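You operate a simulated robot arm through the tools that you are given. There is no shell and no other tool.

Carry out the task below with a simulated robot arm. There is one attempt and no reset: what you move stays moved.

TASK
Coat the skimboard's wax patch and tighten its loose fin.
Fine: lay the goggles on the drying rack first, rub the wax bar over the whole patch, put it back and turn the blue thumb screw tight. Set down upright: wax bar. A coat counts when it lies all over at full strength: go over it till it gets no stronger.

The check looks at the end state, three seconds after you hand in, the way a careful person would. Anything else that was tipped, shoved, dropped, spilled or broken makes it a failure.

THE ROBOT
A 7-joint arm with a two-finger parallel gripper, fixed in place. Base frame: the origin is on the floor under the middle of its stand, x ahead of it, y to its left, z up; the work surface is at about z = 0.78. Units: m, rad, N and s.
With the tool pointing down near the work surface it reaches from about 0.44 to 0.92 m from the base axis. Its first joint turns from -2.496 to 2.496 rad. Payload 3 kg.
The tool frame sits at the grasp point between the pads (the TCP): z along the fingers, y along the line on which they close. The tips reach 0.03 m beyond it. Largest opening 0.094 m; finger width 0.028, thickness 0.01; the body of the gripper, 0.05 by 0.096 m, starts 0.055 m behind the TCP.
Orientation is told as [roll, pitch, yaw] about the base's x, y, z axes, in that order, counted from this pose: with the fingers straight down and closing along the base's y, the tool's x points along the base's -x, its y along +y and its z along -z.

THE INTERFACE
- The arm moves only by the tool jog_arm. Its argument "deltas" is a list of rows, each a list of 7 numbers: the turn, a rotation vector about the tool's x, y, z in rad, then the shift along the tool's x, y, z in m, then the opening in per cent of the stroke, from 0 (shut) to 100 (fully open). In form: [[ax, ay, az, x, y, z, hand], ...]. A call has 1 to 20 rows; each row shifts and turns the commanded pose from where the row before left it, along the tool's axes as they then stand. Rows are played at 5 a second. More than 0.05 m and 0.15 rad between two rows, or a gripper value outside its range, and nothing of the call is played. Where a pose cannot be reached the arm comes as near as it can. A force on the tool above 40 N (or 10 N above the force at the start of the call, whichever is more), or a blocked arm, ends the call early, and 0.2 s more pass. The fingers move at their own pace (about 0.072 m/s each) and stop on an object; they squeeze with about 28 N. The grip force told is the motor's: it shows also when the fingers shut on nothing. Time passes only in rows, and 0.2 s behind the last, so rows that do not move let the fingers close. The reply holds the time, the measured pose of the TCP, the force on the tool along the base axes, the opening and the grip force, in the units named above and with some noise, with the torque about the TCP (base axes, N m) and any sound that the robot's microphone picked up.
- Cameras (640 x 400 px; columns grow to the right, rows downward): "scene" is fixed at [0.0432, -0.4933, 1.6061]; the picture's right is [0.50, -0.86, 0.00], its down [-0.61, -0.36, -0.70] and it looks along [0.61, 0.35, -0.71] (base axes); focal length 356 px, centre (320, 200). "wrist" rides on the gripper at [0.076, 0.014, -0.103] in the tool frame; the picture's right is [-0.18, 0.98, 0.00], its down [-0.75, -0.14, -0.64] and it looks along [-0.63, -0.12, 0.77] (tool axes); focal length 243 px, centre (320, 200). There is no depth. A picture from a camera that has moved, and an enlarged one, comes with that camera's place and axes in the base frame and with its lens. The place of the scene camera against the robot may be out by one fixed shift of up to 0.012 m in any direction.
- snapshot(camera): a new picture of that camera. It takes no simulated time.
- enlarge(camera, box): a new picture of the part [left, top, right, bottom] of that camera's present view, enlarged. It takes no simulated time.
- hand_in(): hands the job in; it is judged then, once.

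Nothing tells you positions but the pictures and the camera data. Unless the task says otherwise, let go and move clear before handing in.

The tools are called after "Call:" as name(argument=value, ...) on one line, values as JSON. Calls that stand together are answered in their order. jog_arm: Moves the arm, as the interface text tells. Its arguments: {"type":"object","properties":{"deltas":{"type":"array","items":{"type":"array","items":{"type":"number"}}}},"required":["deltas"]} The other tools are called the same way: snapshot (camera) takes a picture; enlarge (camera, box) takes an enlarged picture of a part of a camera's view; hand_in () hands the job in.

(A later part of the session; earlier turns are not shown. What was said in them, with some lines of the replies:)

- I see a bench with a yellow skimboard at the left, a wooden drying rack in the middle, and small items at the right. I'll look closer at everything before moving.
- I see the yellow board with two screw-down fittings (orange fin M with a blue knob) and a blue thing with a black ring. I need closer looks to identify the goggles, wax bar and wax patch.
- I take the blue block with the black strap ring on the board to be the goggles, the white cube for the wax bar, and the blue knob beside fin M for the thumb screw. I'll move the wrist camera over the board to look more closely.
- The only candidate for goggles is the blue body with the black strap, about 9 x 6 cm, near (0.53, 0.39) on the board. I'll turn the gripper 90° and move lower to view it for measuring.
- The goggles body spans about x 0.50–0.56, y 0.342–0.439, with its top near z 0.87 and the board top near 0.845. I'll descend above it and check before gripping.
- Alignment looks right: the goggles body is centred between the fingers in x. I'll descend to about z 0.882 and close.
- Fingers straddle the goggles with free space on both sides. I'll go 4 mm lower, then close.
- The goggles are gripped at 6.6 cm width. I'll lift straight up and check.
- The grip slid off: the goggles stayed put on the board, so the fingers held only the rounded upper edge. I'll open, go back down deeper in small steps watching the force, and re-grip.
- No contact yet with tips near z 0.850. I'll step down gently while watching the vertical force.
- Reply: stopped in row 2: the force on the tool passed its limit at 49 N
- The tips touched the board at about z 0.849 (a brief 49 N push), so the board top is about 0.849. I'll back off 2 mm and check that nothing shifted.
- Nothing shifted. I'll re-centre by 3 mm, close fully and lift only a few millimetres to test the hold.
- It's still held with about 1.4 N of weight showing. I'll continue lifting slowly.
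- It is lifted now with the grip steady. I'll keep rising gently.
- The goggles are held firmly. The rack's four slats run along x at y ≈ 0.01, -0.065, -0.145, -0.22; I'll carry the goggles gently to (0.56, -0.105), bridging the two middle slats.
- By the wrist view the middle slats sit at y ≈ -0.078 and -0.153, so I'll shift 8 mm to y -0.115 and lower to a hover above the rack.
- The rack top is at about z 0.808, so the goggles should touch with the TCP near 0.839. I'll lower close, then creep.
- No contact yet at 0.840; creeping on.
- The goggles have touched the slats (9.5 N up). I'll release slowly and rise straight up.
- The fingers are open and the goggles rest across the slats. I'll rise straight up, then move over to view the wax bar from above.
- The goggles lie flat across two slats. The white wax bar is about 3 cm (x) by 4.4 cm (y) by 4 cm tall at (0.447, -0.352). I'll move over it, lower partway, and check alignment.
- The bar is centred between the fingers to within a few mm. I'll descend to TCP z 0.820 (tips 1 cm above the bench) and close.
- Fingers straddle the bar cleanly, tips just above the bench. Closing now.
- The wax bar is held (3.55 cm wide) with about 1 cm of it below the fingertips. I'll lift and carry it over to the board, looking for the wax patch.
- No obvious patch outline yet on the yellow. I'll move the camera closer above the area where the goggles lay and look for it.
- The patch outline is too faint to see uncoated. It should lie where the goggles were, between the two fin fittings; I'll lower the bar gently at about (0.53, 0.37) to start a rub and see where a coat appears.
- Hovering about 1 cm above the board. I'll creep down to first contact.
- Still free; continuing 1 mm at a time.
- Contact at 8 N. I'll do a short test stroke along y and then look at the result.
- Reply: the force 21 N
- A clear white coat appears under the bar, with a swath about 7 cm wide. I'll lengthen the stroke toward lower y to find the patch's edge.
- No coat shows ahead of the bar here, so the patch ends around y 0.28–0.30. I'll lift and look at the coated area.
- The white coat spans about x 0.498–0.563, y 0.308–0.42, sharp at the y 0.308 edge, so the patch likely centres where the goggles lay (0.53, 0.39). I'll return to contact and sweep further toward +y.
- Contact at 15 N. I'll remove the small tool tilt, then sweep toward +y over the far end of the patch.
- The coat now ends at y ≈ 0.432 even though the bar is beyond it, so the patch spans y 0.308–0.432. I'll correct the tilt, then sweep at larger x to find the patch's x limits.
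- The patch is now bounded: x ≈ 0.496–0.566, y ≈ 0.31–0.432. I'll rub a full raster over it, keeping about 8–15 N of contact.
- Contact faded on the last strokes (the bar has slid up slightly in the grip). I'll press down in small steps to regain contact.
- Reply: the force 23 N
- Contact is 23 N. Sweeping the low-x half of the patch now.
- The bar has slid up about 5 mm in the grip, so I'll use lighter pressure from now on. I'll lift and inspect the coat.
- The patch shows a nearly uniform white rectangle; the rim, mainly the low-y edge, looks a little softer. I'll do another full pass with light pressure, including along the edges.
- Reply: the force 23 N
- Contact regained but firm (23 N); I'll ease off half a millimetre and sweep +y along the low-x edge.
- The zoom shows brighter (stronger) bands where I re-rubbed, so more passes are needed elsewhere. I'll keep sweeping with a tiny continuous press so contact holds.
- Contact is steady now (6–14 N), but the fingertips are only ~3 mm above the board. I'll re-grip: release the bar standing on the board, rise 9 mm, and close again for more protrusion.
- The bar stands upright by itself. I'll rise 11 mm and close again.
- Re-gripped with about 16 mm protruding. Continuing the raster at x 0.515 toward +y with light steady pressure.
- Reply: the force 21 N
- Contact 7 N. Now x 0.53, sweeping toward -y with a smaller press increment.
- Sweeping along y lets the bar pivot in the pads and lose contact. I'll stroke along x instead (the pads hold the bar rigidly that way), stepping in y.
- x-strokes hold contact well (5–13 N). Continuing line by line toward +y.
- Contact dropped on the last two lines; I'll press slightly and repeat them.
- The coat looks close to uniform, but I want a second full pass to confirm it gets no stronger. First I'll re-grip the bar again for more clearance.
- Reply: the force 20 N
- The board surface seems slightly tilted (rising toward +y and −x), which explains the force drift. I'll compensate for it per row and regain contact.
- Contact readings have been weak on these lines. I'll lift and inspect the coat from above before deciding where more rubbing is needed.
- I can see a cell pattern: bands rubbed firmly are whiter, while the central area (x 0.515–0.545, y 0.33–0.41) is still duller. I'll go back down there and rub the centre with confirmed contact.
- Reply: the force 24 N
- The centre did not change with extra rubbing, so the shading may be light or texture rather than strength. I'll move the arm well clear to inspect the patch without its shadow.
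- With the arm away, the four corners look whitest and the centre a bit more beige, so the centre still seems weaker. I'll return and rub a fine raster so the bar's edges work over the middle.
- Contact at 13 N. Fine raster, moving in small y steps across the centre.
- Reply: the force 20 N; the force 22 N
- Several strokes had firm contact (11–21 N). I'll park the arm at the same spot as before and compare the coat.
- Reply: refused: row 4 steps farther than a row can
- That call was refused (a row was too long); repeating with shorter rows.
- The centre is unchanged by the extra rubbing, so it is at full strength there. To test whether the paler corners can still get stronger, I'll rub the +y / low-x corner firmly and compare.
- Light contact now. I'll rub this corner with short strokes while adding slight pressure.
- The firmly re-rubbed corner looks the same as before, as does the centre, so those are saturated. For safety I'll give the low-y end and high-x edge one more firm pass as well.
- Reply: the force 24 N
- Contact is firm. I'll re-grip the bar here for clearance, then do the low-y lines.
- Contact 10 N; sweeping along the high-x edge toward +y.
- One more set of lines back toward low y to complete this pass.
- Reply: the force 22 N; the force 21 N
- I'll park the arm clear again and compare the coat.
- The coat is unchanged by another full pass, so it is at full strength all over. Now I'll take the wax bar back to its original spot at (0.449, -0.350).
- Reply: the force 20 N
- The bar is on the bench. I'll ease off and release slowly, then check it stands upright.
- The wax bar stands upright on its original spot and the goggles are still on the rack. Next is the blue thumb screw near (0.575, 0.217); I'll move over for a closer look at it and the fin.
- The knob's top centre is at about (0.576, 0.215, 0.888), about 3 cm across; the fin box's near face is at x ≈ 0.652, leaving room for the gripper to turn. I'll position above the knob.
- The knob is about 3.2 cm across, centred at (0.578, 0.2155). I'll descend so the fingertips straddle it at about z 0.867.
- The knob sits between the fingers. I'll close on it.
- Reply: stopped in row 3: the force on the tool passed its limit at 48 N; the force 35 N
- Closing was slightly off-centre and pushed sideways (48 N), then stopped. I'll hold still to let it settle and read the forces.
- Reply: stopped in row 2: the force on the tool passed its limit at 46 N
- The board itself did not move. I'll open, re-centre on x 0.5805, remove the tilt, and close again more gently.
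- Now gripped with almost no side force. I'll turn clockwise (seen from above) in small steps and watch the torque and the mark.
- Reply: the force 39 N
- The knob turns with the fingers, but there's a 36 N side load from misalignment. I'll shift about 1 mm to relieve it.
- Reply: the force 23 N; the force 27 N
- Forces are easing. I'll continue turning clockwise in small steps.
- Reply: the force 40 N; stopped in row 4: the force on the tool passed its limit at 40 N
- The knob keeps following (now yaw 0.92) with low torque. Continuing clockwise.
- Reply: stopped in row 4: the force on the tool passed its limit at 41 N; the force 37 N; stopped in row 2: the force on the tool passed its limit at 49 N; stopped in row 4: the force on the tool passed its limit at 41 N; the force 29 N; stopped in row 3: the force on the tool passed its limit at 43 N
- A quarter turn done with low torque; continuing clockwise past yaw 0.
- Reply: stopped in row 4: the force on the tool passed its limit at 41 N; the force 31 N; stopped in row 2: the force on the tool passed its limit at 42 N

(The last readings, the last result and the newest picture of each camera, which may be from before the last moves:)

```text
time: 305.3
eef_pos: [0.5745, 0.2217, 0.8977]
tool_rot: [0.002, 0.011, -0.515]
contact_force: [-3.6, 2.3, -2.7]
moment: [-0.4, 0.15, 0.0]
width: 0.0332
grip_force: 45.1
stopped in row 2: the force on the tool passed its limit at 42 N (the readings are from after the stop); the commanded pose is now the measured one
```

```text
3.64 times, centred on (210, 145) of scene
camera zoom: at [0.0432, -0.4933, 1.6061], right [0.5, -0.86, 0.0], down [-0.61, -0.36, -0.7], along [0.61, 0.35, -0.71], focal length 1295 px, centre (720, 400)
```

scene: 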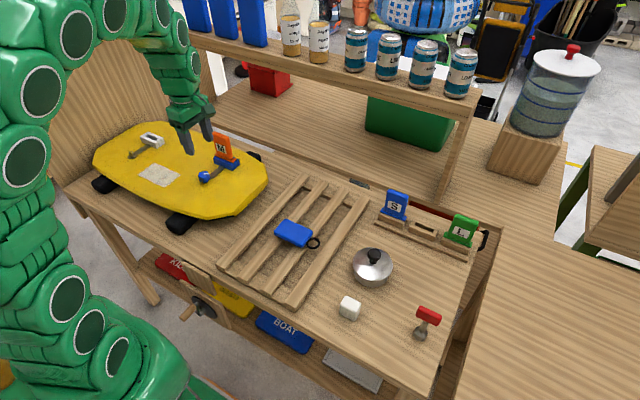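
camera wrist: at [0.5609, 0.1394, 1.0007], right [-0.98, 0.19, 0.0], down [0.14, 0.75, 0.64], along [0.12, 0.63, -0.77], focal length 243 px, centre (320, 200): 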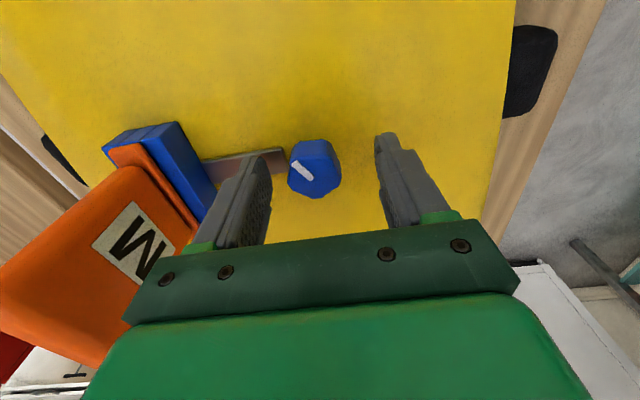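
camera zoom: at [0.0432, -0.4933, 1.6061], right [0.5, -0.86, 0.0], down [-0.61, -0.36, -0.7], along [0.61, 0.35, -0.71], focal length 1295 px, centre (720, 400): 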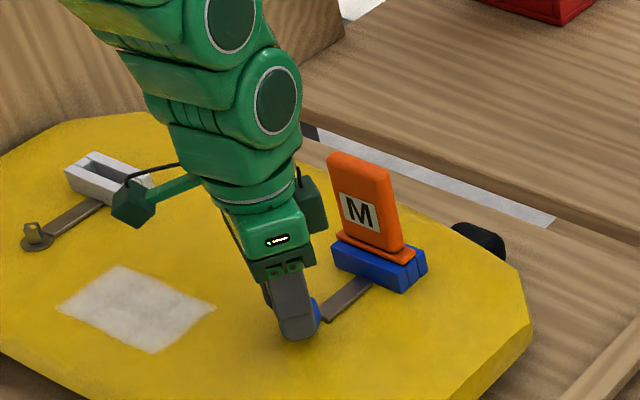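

Call:
jog_arm(deltas=[[0, 0, 0.06, 0, 0, 0, 20], [0, 0, 0.07, 0, 0, 0, 20], [0, 0, 0.06, 0, 0, 0, 20], [0, 0, 0, 0, 0, 0, 20]])

Call:
jog_arm(deltas=[[0, 0, 0.06, 0, 0, 0, 20], [0, 0, 0.07, 0, 0, 0, 20], [0, 0, 0.06, 0, 0, 0, 20], [0, 0, 0, 0, 0, 0, 20]])

Call:
jog_arm(deltas=[[0, 0, 0.06, 0, 0, 0, 20], [0, 0, 0.07, 0, 0, 0, 20], [0, 0, 0.06, 0, 0, 0, 20], [0, 0, 0, 0, 0, 0, 20]])

Call:
enlarge(camera="wrist", box=[200, 80, 440, 250])

```text
time: 306.3
eef_pos: [0.5762, 0.2231, 0.897]
tool_rot: [0.001, 0.009, -0.708]
contact_force: [12.3, 27.2, -23.9]
moment: [0.65, -0.02, 0.89]
width: 0.033
grip_force: 45.3
```

```text
time: 307.1
eef_pos: [0.5765, 0.2239, 0.8974]
tool_rot: [0.007, 0.012, -0.887]
contact_force: [1.7, 1.4, -9.0]
moment: [-0.4, 0.0, 0.15]
width: 0.0337
grip_force: 44.7
stopped in row 4: the force on the tool passed its limit at 51 N (the readings are from after the stop); the commanded pose is now the measured one
```

```text
time: 308.1
eef_pos: [0.5763, 0.2241, 0.8992]
tool_rot: [0.005, 0.009, -1.076]
contact_force: [26.5, 26.1, -6.0]
moment: [0.32, -0.62, 0.21]
width: 0.0333
grip_force: 45.4
```

```text
2.35 times, centred on (320, 165) of wrist
camera zoom: at [0.5537, 0.298, 1.0021], right [0.95, 0.3, 0.0], down [0.23, -0.74, 0.63], along [0.19, -0.6, -0.77], focal length 571 px, centre (320, 282)
```

zoom: 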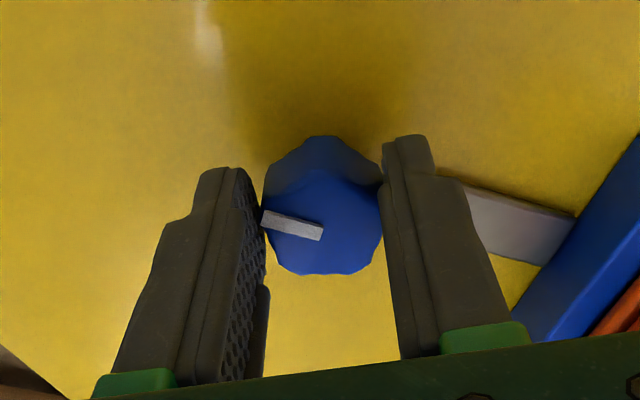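

Torque jumped to about 0.9 Nm near yaw -0.7 and then the fingers began slipping around the knob (mark angle changed relative to the fingers): it seems to have reached its stop. I'll turn a bit further to confirm it no longer moves.

Call:
jog_arm(deltas=[[0, 0, 0, 0.0005, 0.0005, 0, 10], [0, 0, 0.05, 0, 0, 0, 0], [0, 0, 0.06, 0, 0, 0, 0], [0, 0, 0.06, 0, 0, 0, 0]])

Call:
enlarge(camera="wrist", box=[200, 80, 440, 250])

Call:
enlarge(camera="scene", box=[170, 120, 250, 200])

```text
time: 309.0
eef_pos: [0.5782, 0.2271, 0.8987]
tool_rot: [0.005, 0.013, -1.191]
contact_force: [8.0, 1.7, -12.1]
moment: [-0.66, -0.27, 0.53]
width: 0.0335
grip_force: 45.0
stopped in row 4: the force on the tool passed its limit at 61 N (the readings are from after the stop); the commanded pose is now the measured one
```

```text
2.35 times, centred on (320, 165) of wrist
camera zoom: at [0.5623, 0.3019, 1.0022], right [0.98, 0.19, 0.0], down [0.15, -0.76, 0.63], along [0.12, -0.62, -0.78], focal length 571 px, centre (320, 282)
```

zoom: 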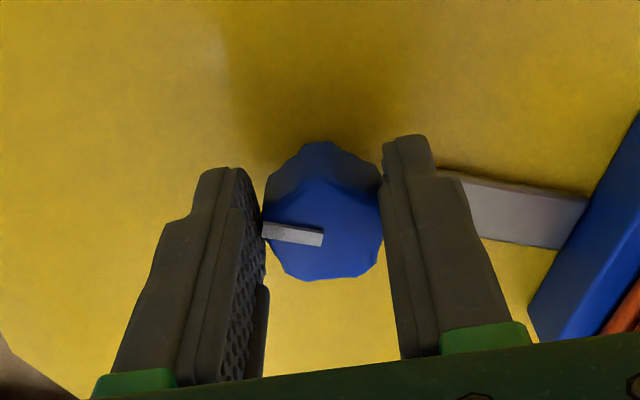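

```text
5.00 times, centred on (210, 160) of scene
camera zoom: at [0.0432, -0.4933, 1.6061], right [0.5, -0.86, 0.0], down [-0.61, -0.36, -0.7], along [0.61, 0.35, -0.71], focal length 1781 px, centre (870, 400)
```

zoom: 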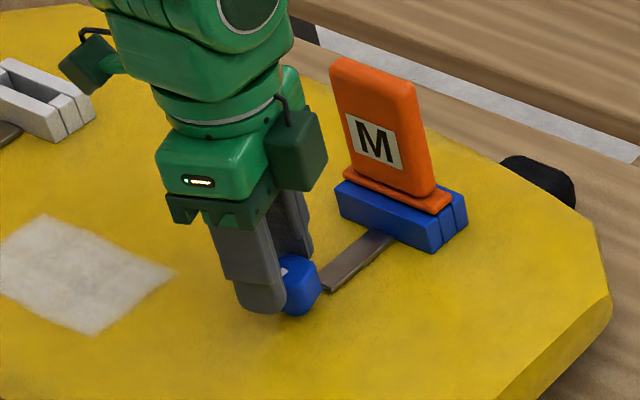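

The mark now stays fixed in space (pointing away from the fin) while the fingers slip, so the screw is at its tight stop. I'll open the fingers and rise straight up.

Call:
jog_arm(deltas=[[0, 0, 0, 0, 0, 0, 40], [0, 0, 0, 0, 0, 0, 55], [0, 0, 0, 0, 0, 0, 70], [0, 0, 0, 0, 0, 0, 70]])

Call:
enlarge(camera="wrist", box=[200, 80, 440, 250])

```text
time: 310.0
eef_pos: [0.5766, 0.2264, 0.8995]
tool_rot: [0.005, 0.012, -1.193]
contact_force: [-0.7, 0.3, -0.3]
moment: [0.04, -0.04, -0.04]
width: 0.0658
grip_force: 0.1
```

```text
2.35 times, centred on (320, 165) of wrist
camera zoom: at [0.5621, 0.3017, 1.0023], right [0.98, 0.19, 0.0], down [0.15, -0.76, 0.63], along [0.12, -0.62, -0.78], focal length 571 px, centre (320, 282)
```

zoom: 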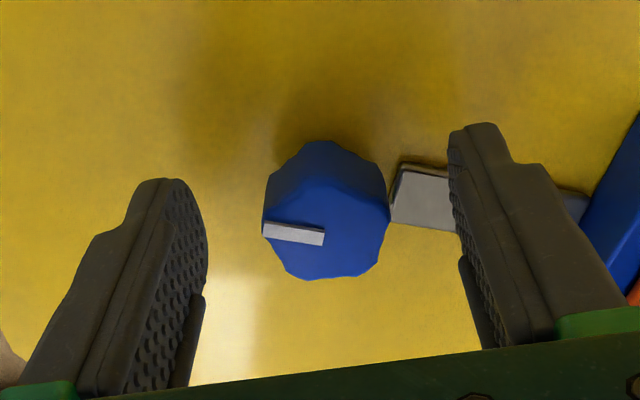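

The knob now appears about 1 cm further in +y than before, so I need to check whether the board shifted. I'll rise clear and compare with the earlier scene view.

Call:
jog_arm(deltas=[[0, 0, 0, 0, 0, -0.01, 70], [0, 0, 0, 0, 0, -0.03, 70], [0, 0, 0, 0, 0, -0.04, 70], [0, 0, 0, 0, 0, -0.04, 70], [0, 0, 0, 0, 0, -0.03, 70], [0, 0, 0, 0, 0, 0, 70]])

Call:
enlarge(camera="scene", box=[80, 100, 280, 240])

Call:
snapshot(camera="wrist")

Call:
snapshot(camera="scene")

```text
time: 311.4
eef_pos: [0.5768, 0.2255, 1.0498]
tool_rot: [0.004, 0.013, -1.193]
contact_force: [0.3, 0.9, 0.5]
moment: [-0.03, -0.02, 0.0]
width: 0.0658
grip_force: 0.0
```

```text
2.86 times, centred on (180, 170) of scene
camera zoom: at [0.0432, -0.4933, 1.6061], right [0.5, -0.86, 0.0], down [-0.61, -0.36, -0.7], along [0.61, 0.35, -0.71], focal length 1018 px, centre (720, 286)
```

zoom: 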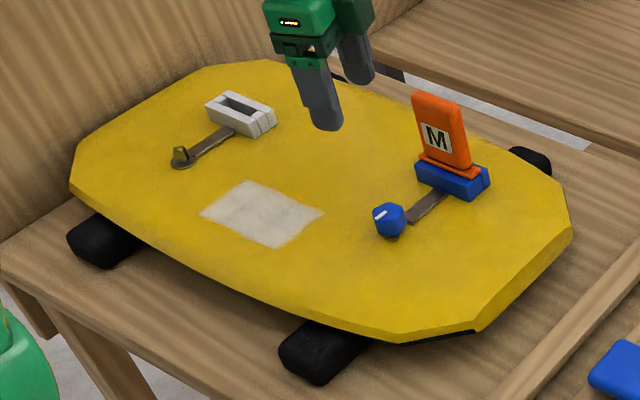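

```text
taken
camera wrist: at [0.5619, 0.3006, 1.1522], right [0.98, 0.19, 0.0], down [0.15, -0.76, 0.63], along [0.12, -0.62, -0.77], focal length 243 px, centre (320, 200)
```

wrist: 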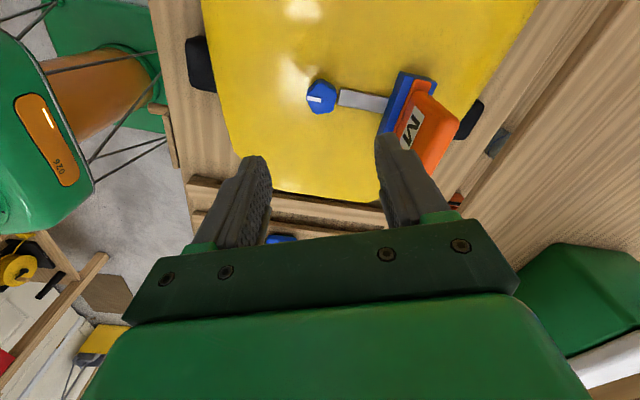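

```text
taken
```

scene: 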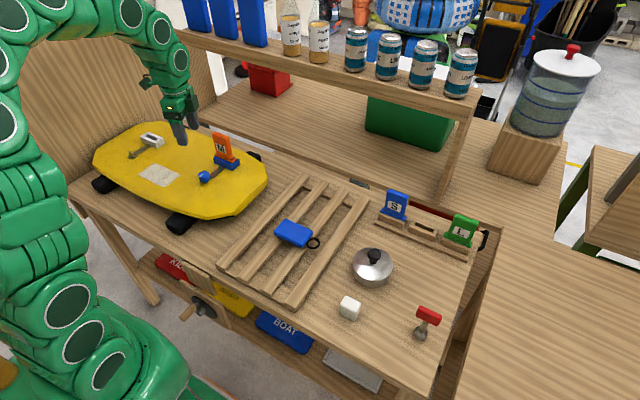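

The board, fin and stud are exactly where they were; the offset is only a wrist-camera bias (true knob centre ≈ (0.577, 0.221)). I'll re-grip the knob centred and apply one more clockwise turn to make sure it is tight.

Call:
jog_arm(deltas=[[0.004, -0.013, 0, -0.0046, -0.0018, 0, 70], [0, 0, 0, 0, 0, 0.03, 65], [0, 0, 0, 0, 0, 0.04, 65], [0, 0, 0, 0, 0, 0.04, 65], [0, 0, 0, 0, 0, 0.03, 65], [0, 0, 0, 0, 0, 0.01, 65], [0, 0, 0, 0, 0, 0, 65]])

Call:
enlarge(camera="wrist", box=[200, 80, 440, 250])

```text
time: 313.0
eef_pos: [0.5768, 0.2208, 0.8979]
tool_rot: [0.001, 0.001, -1.192]
contact_force: [-0.7, -0.9, -0.6]
moment: [0.0, 0.01, -0.02]
width: 0.0609
grip_force: 0.1
```

```text
2.35 times, centred on (320, 165) of wrist
camera zoom: at [0.562, 0.2969, 1.0008], right [0.98, 0.19, 0.0], down [0.15, -0.75, 0.64], along [0.12, -0.63, -0.77], focal length 571 px, centre (320, 282)
```

zoom: 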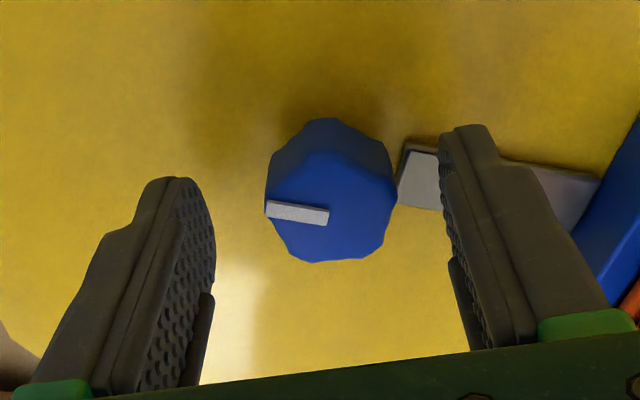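

Call:
jog_arm(deltas=[[0, 0, 0, 0, 0, 0, 50], [0, 0, 0, 0, 0, 0, 44], [0, 0, 0, 0, 0, 0, 40], [0, 0, 0, 0, 0, 0, 38], [0, 0, 0, 0, 0, 0, 37]])

Call:
jog_arm(deltas=[[0, 0, 0, 0, 0, 0, 36], [0, 0, 0, 0, 0, 0, 35], [0, 0, 0, 0, 0, 0, 33], [0, 0, 0, 0, 0, 0, 25]])

```text
time: 314.2
eef_pos: [0.5773, 0.2211, 0.8982]
tool_rot: [0.002, -0.002, -1.191]
contact_force: [6.4, 2.3, -0.2]
moment: [0.02, -0.11, 0.05]
width: 0.0386
grip_force: 3.2
```

```text
time: 315.2
eef_pos: [0.5772, 0.2198, 0.899]
tool_rot: [0.002, 0.001, -1.194]
contact_force: [22.9, 8.3, -6.6]
moment: [-0.03, -0.45, 0.1]
width: 0.0368
grip_force: 12.2
```

Call:
jog_arm(deltas=[[0, 0, 0, 0, 0.0015, 0, 25], [0, 0, 0, 0, 0, 0, 25], [0, 0, 0, 0, 0, 0, 20]])

Call:
jog_arm(deltas=[[0, 0, 0.05, 0, 0, 0, 10], [0, 0, 0.05, 0, 0, 0, 10]])

Call:
enlarge(camera="wrist", box=[200, 80, 440, 250])

```text
time: 316.0
eef_pos: [0.5793, 0.221, 0.899]
tool_rot: [0.002, 0.001, -1.189]
contact_force: [23.7, 14.3, -11.5]
moment: [0.3, -0.31, 0.21]
width: 0.0339
grip_force: 13.4
```

```text
time: 316.5
eef_pos: [0.5782, 0.2215, 0.8984]
tool_rot: [0.004, 0.002, -1.26]
contact_force: [11.2, 1.1, -15.3]
moment: [-0.47, 0.15, 0.28]
width: 0.0334
grip_force: 44.6
stopped in row 2: the force on the tool passed its limit at 41 N (the readings are from after the stop); the commanded pose is now the measured one
```

```text
2.35 times, centred on (320, 165) of wrist
camera zoom: at [0.5694, 0.2991, 1.0016], right [0.99, 0.12, 0.0], down [0.09, -0.76, 0.64], along [0.08, -0.64, -0.77], focal length 571 px, centre (320, 282)
```

zoom: 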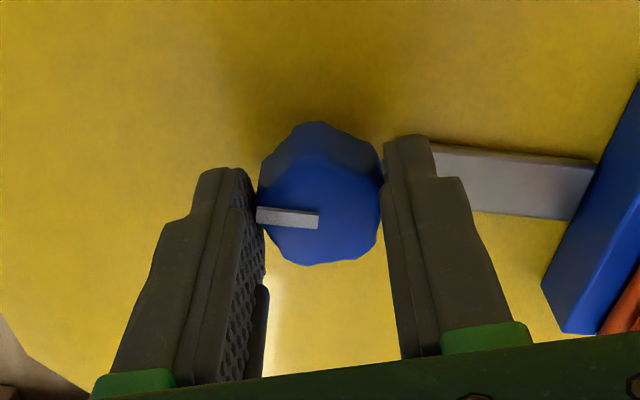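

Call:
jog_arm(deltas=[[0, 0, 0.05, 0, 0, 0, 0], [0, 0, 0.05, 0, 0, 0, 0]])

Call:
jog_arm(deltas=[[0, 0, 0.05, 0, 0, 0, 0], [0, 0, 0.05, 0, 0, 0, 0]])

Call:
jog_arm(deltas=[[0, 0, 0.05, 0, 0, 0, 0], [0, 0, 0.05, 0, 0, 0, 0]])

Call:
enlarge(camera="wrist", box=[200, 80, 440, 250])

```text
time: 317.1
eef_pos: [0.5792, 0.2225, 0.8994]
tool_rot: [0.006, 0.003, -1.361]
contact_force: [11.4, 8.8, -8.6]
moment: [-0.13, -0.17, 0.62]
width: 0.0337
grip_force: 45.2
```

```text
time: 317.7
eef_pos: [0.5798, 0.2205, 0.9008]
tool_rot: [0.003, 0.002, -1.462]
contact_force: [14.5, 7.2, -4.2]
moment: [0.07, -0.03, 0.46]
width: 0.0334
grip_force: 45.3
```

```text
time: 318.3
eef_pos: [0.5798, 0.2214, 0.8998]
tool_rot: [0.004, 0.001, -1.561]
contact_force: [18.0, 7.1, 8.5]
moment: [-0.33, -0.25, 0.43]
width: 0.0331
grip_force: 44.6
```

```text
2.35 times, centred on (320, 165) of wrist
camera zoom: at [0.5928, 0.2984, 1.0023], right [0.98, -0.17, 0.0], down [-0.14, -0.76, 0.64], along [-0.11, -0.63, -0.77], focal length 571 px, centre (320, 282)
```

zoom: 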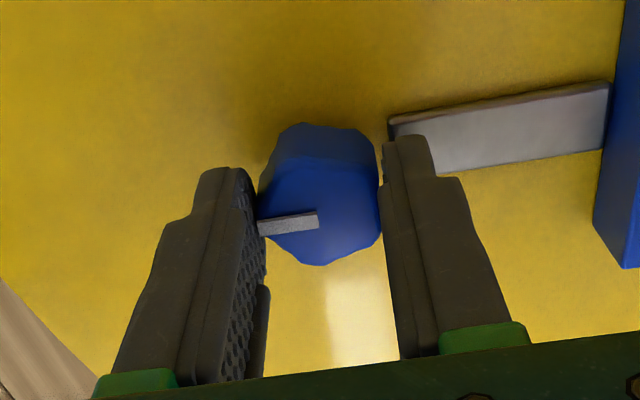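

The mark stays pointing along −x while the fingers slide at 0.4–0.6 Nm: the screw is tight. I'll let go and rise clear.

Call:
jog_arm(deltas=[[0, 0, 0, 0, 0, 0, 40], [0, 0, 0, 0, 0, 0, 55], [0, 0, 0, 0, 0, 0, 70], [0, 0, 0, 0, 0, 0, 70], [0, 0, 0, 0, 0, -0.01, 70], [0, 0, 0, 0, 0, -0.03, 70], [0, 0, 0, 0, 0, -0.04, 70], [0, 0, 0, 0, 0, -0.04, 70], [0, 0, 0, 0, 0, -0.04, 70], [0, 0, 0, 0, 0, -0.02, 70], [0, 0, 0, 0, 0, 0, 70]])

Call:
snapshot(camera="wrist")

Call:
enlarge(camera="scene", box=[80, 100, 280, 240])

```text
time: 320.7
eef_pos: [0.578, 0.2229, 1.0798]
tool_rot: [0.004, 0.003, -1.561]
contact_force: [0.3, 0.3, -0.2]
moment: [0.01, 0.0, 0.0]
width: 0.0656
grip_force: 0.1
```

```text
taken
camera wrist: at [0.5908, 0.2999, 1.1816], right [0.98, -0.17, 0.0], down [-0.14, -0.76, 0.64], along [-0.11, -0.63, -0.77], focal length 243 px, centre (320, 200)
```

wrist: 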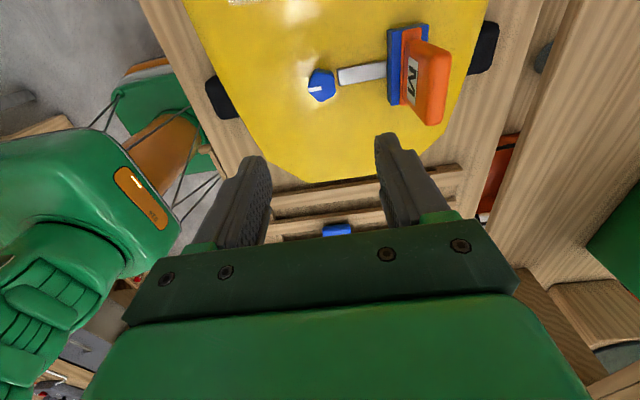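

```text
2.86 times, centred on (180, 170) of scene
camera zoom: at [0.0432, -0.4933, 1.6061], right [0.5, -0.86, 0.0], down [-0.61, -0.36, -0.7], along [0.61, 0.35, -0.71], focal length 1018 px, centre (720, 286)
```

zoom: 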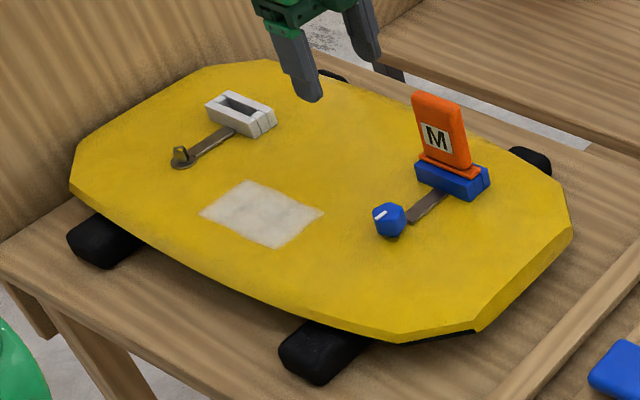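

The screw is turned, fin upright, board unmoved. Before finishing I'll take a clear look at the coat with the empty gripper.

Call:
jog_arm(deltas=[[0, 0, 0, 0.015, -0.005, 0.005, 70], [0, 0, 0, 0.035, -0.012, 0.018, 70], [0, 0, 0, 0.035, -0.012, 0.018, 70], [0, 0, 0, 0.035, -0.012, 0.018, 70], [0, 0, 0, 0.025, -0.006, 0.014, 70], [0, 0, 0, 0.01, 0, 0.007, 70], [0, 0, 0, 0, 0, 0, 70]])

Call:
snapshot(camera="wrist")

Call:
enlarge(camera="wrist", box=[240, 40, 400, 160])

```text
time: 322.3
eef_pos: [0.5308, 0.3764, 0.9993]
tool_rot: [0.003, 0.002, -1.56]
contact_force: [0.2, 0.4, 0.1]
moment: [-0.03, -0.02, 0.0]
width: 0.0658
grip_force: 0.1
```

```text
taken
camera wrist: at [0.5425, 0.4536, 1.1016], right [0.98, -0.17, 0.0], down [-0.14, -0.76, 0.64], along [-0.11, -0.63, -0.77], focal length 243 px, centre (320, 200)
```

wrist: 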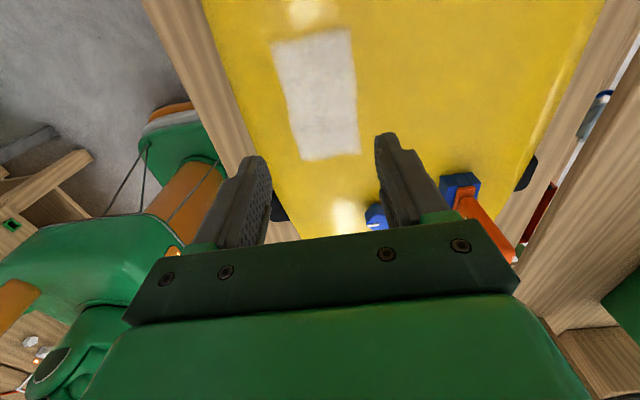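

```text
3.33 times, centred on (320, 100) of wrist
camera zoom: at [0.5425, 0.4536, 1.1016], right [0.98, -0.17, 0.0], down [-0.14, -0.76, 0.64], along [-0.11, -0.63, -0.77], focal length 809 px, centre (320, 533)
```

zoom: 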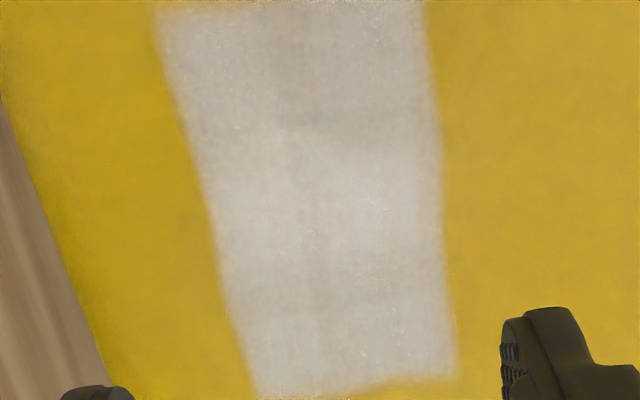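

Call:
enlarge(camera="wrist", box=[290, 70, 350, 110])

Call:
enlarge(camera="wrist", box=[270, 25, 330, 65])

Call:
enlarge(camera="wrist", box=[300, 120, 370, 165])

```text
10.00 times, centred on (320, 90) of wrist
camera zoom: at [0.5425, 0.4536, 1.1016], right [0.98, -0.17, 0.0], down [-0.14, -0.76, 0.64], along [-0.11, -0.63, -0.77], focal length 2426 px, centre (320, 1300)
```

zoom: 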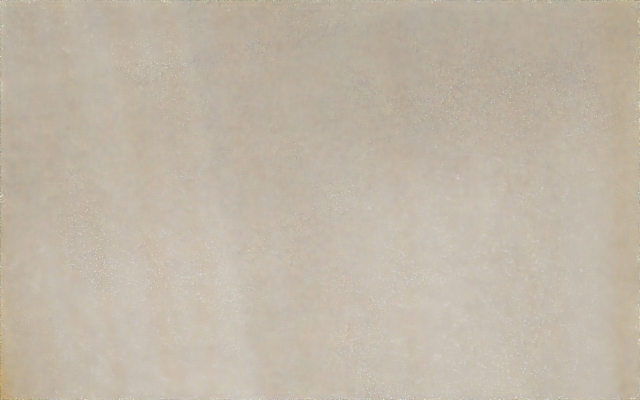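

```text
10.00 times, centred on (300, 45) of wrist
camera zoom: at [0.5425, 0.4536, 1.1016], right [0.98, -0.17, 0.0], down [-0.14, -0.76, 0.64], along [-0.11, -0.63, -0.77], focal length 2426 px, centre (520, 1750)
```

zoom: 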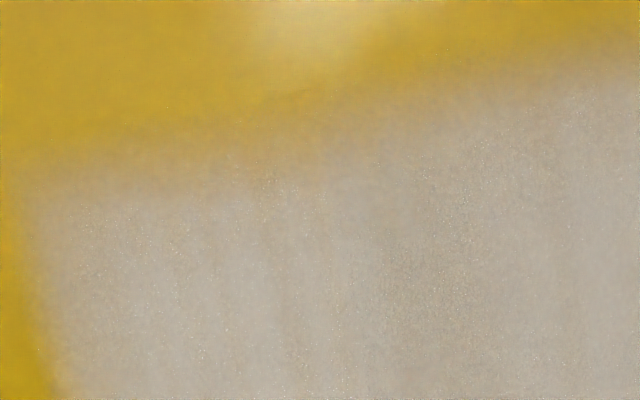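

```text
8.89 times, centred on (335, 142) of wrist
camera zoom: at [0.5425, 0.4536, 1.1016], right [0.98, -0.17, 0.0], down [-0.14, -0.76, 0.64], along [-0.11, -0.63, -0.77], focal length 2157 px, centre (187, 711)
```

zoom: 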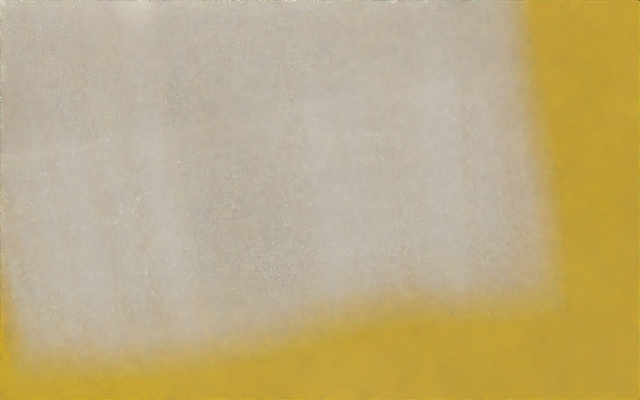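

The coat looks even and complete with only slight inherent mottling that further rubbing didn't change. I'll retreat to a clear pose and do a final check of the whole scene.

Call:
jog_arm(deltas=[[0, 0, 0, 0, 0, -0.02, 70], [0, 0, 0, 0, 0, -0.04, 70], [0, 0, 0, 0, 0, -0.04, 70], [0, 0, 0, 0, 0, -0.04, 70], [0, 0, 0, 0, 0, -0.04, 70], [0, 0, 0, -0.02, 0, -0.03, 70], [0, 0, 0, -0.04, 0, -0.01, 70], [0, 0, 0, -0.04, 0, 0, 70], [0, 0, 0, -0.04, 0, 0, 70], [0, 0, 0, -0.04, 0, 0, 70], [0, 0, 0, -0.04, 0, 0, 70], [0, 0, 0, -0.04, 0, 0, 70], [0, 0, 0, -0.02, 0, 0, 70], [0, 0, 0, 0, 0, 0, 70]])

Call:
snapshot(camera="scene")

Call:
enlarge(camera="scene", box=[210, 170, 480, 350])

Call:
enlarge(camera="scene", box=[80, 100, 280, 240])

Call:
enlarge(camera="scene", box=[140, 155, 190, 195])

```text
time: 325.3
eef_pos: [0.5309, 0.0935, 1.2189]
tool_rot: [0.004, 0.001, -1.558]
contact_force: [-0.2, 1.4, -0.1]
moment: [0.01, 0.0, 0.02]
width: 0.0659
grip_force: 0.1
```

```text
taken
```

scene: 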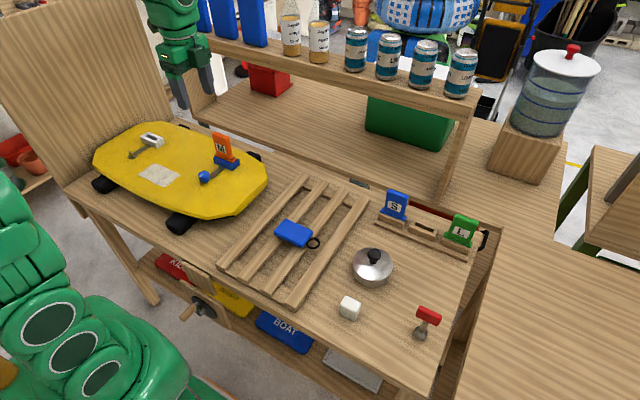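

```text
2.22 times, centred on (345, 260) of scene
camera zoom: at [0.0432, -0.4933, 1.6061], right [0.5, -0.86, 0.0], down [-0.61, -0.36, -0.7], along [0.61, 0.35, -0.71], focal length 791 px, centre (264, 67)
```

zoom: 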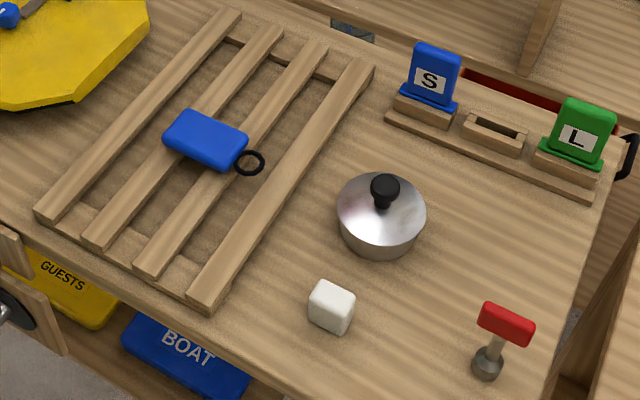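

```text
2.86 times, centred on (180, 170) of scene
camera zoom: at [0.0432, -0.4933, 1.6061], right [0.5, -0.86, 0.0], down [-0.61, -0.36, -0.7], along [0.61, 0.35, -0.71], focal length 1018 px, centre (720, 286)
```

zoom: 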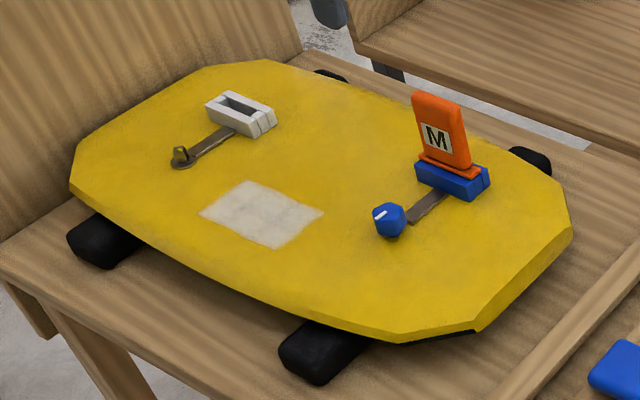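

```text
10.00 times, centred on (165, 175) of scene
camera zoom: at [0.0432, -0.4933, 1.6061], right [0.5, -0.86, 0.0], down [-0.61, -0.36, -0.7], along [0.61, 0.35, -0.71], focal length 3562 px, centre (1870, 450)
```

zoom: 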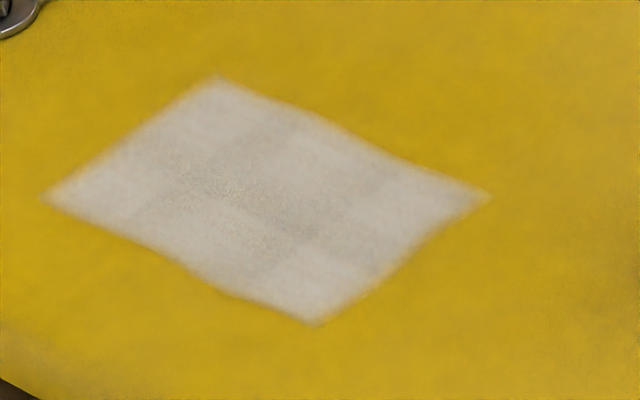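

Everything matches the task. The goggles lie across the rack slats, the patch is coated all over and more rubbing no longer strengthened it, and the wax bar stands upright on its old spot. The blue thumb screw is at its stop, nothing else has moved, and the arm is clear, so I'm handing in.

Call:
hand_in()

```text
The job is handed in.
```

I handed the job in. The result of the check hasn't come back to me. At hand-in:

- **Goggles:** I took the blue case with the black ring to be the goggles, since nothing else fits. They lie flat across the two middle slats of the drying rack. My first lift slipped off them, but they stayed put on the board.
- **Wax patch:** The whole patch is coated white. Extra rubbing in the centre and in one corner, plus one more pass over the patch, made no visible difference. The centre still looks slightly duller than the corners. I took that as how the patch renders rather than a weak coat.
- **Wax bar:** It is back on its original spot, standing upright.
- **Thumb screw:** I turned it clockwise about 130° until it stopped. A second turn with a fresh grip didn't move it, and the fingers just slipped around the knob.
- **Everything else:** There were brief pushes over 40 N, once on the board and several times on the knob. In the scene pictures the board, fin and other objects look where they started.

The gripper is open and empty, and the arm is parked clear above the bench.
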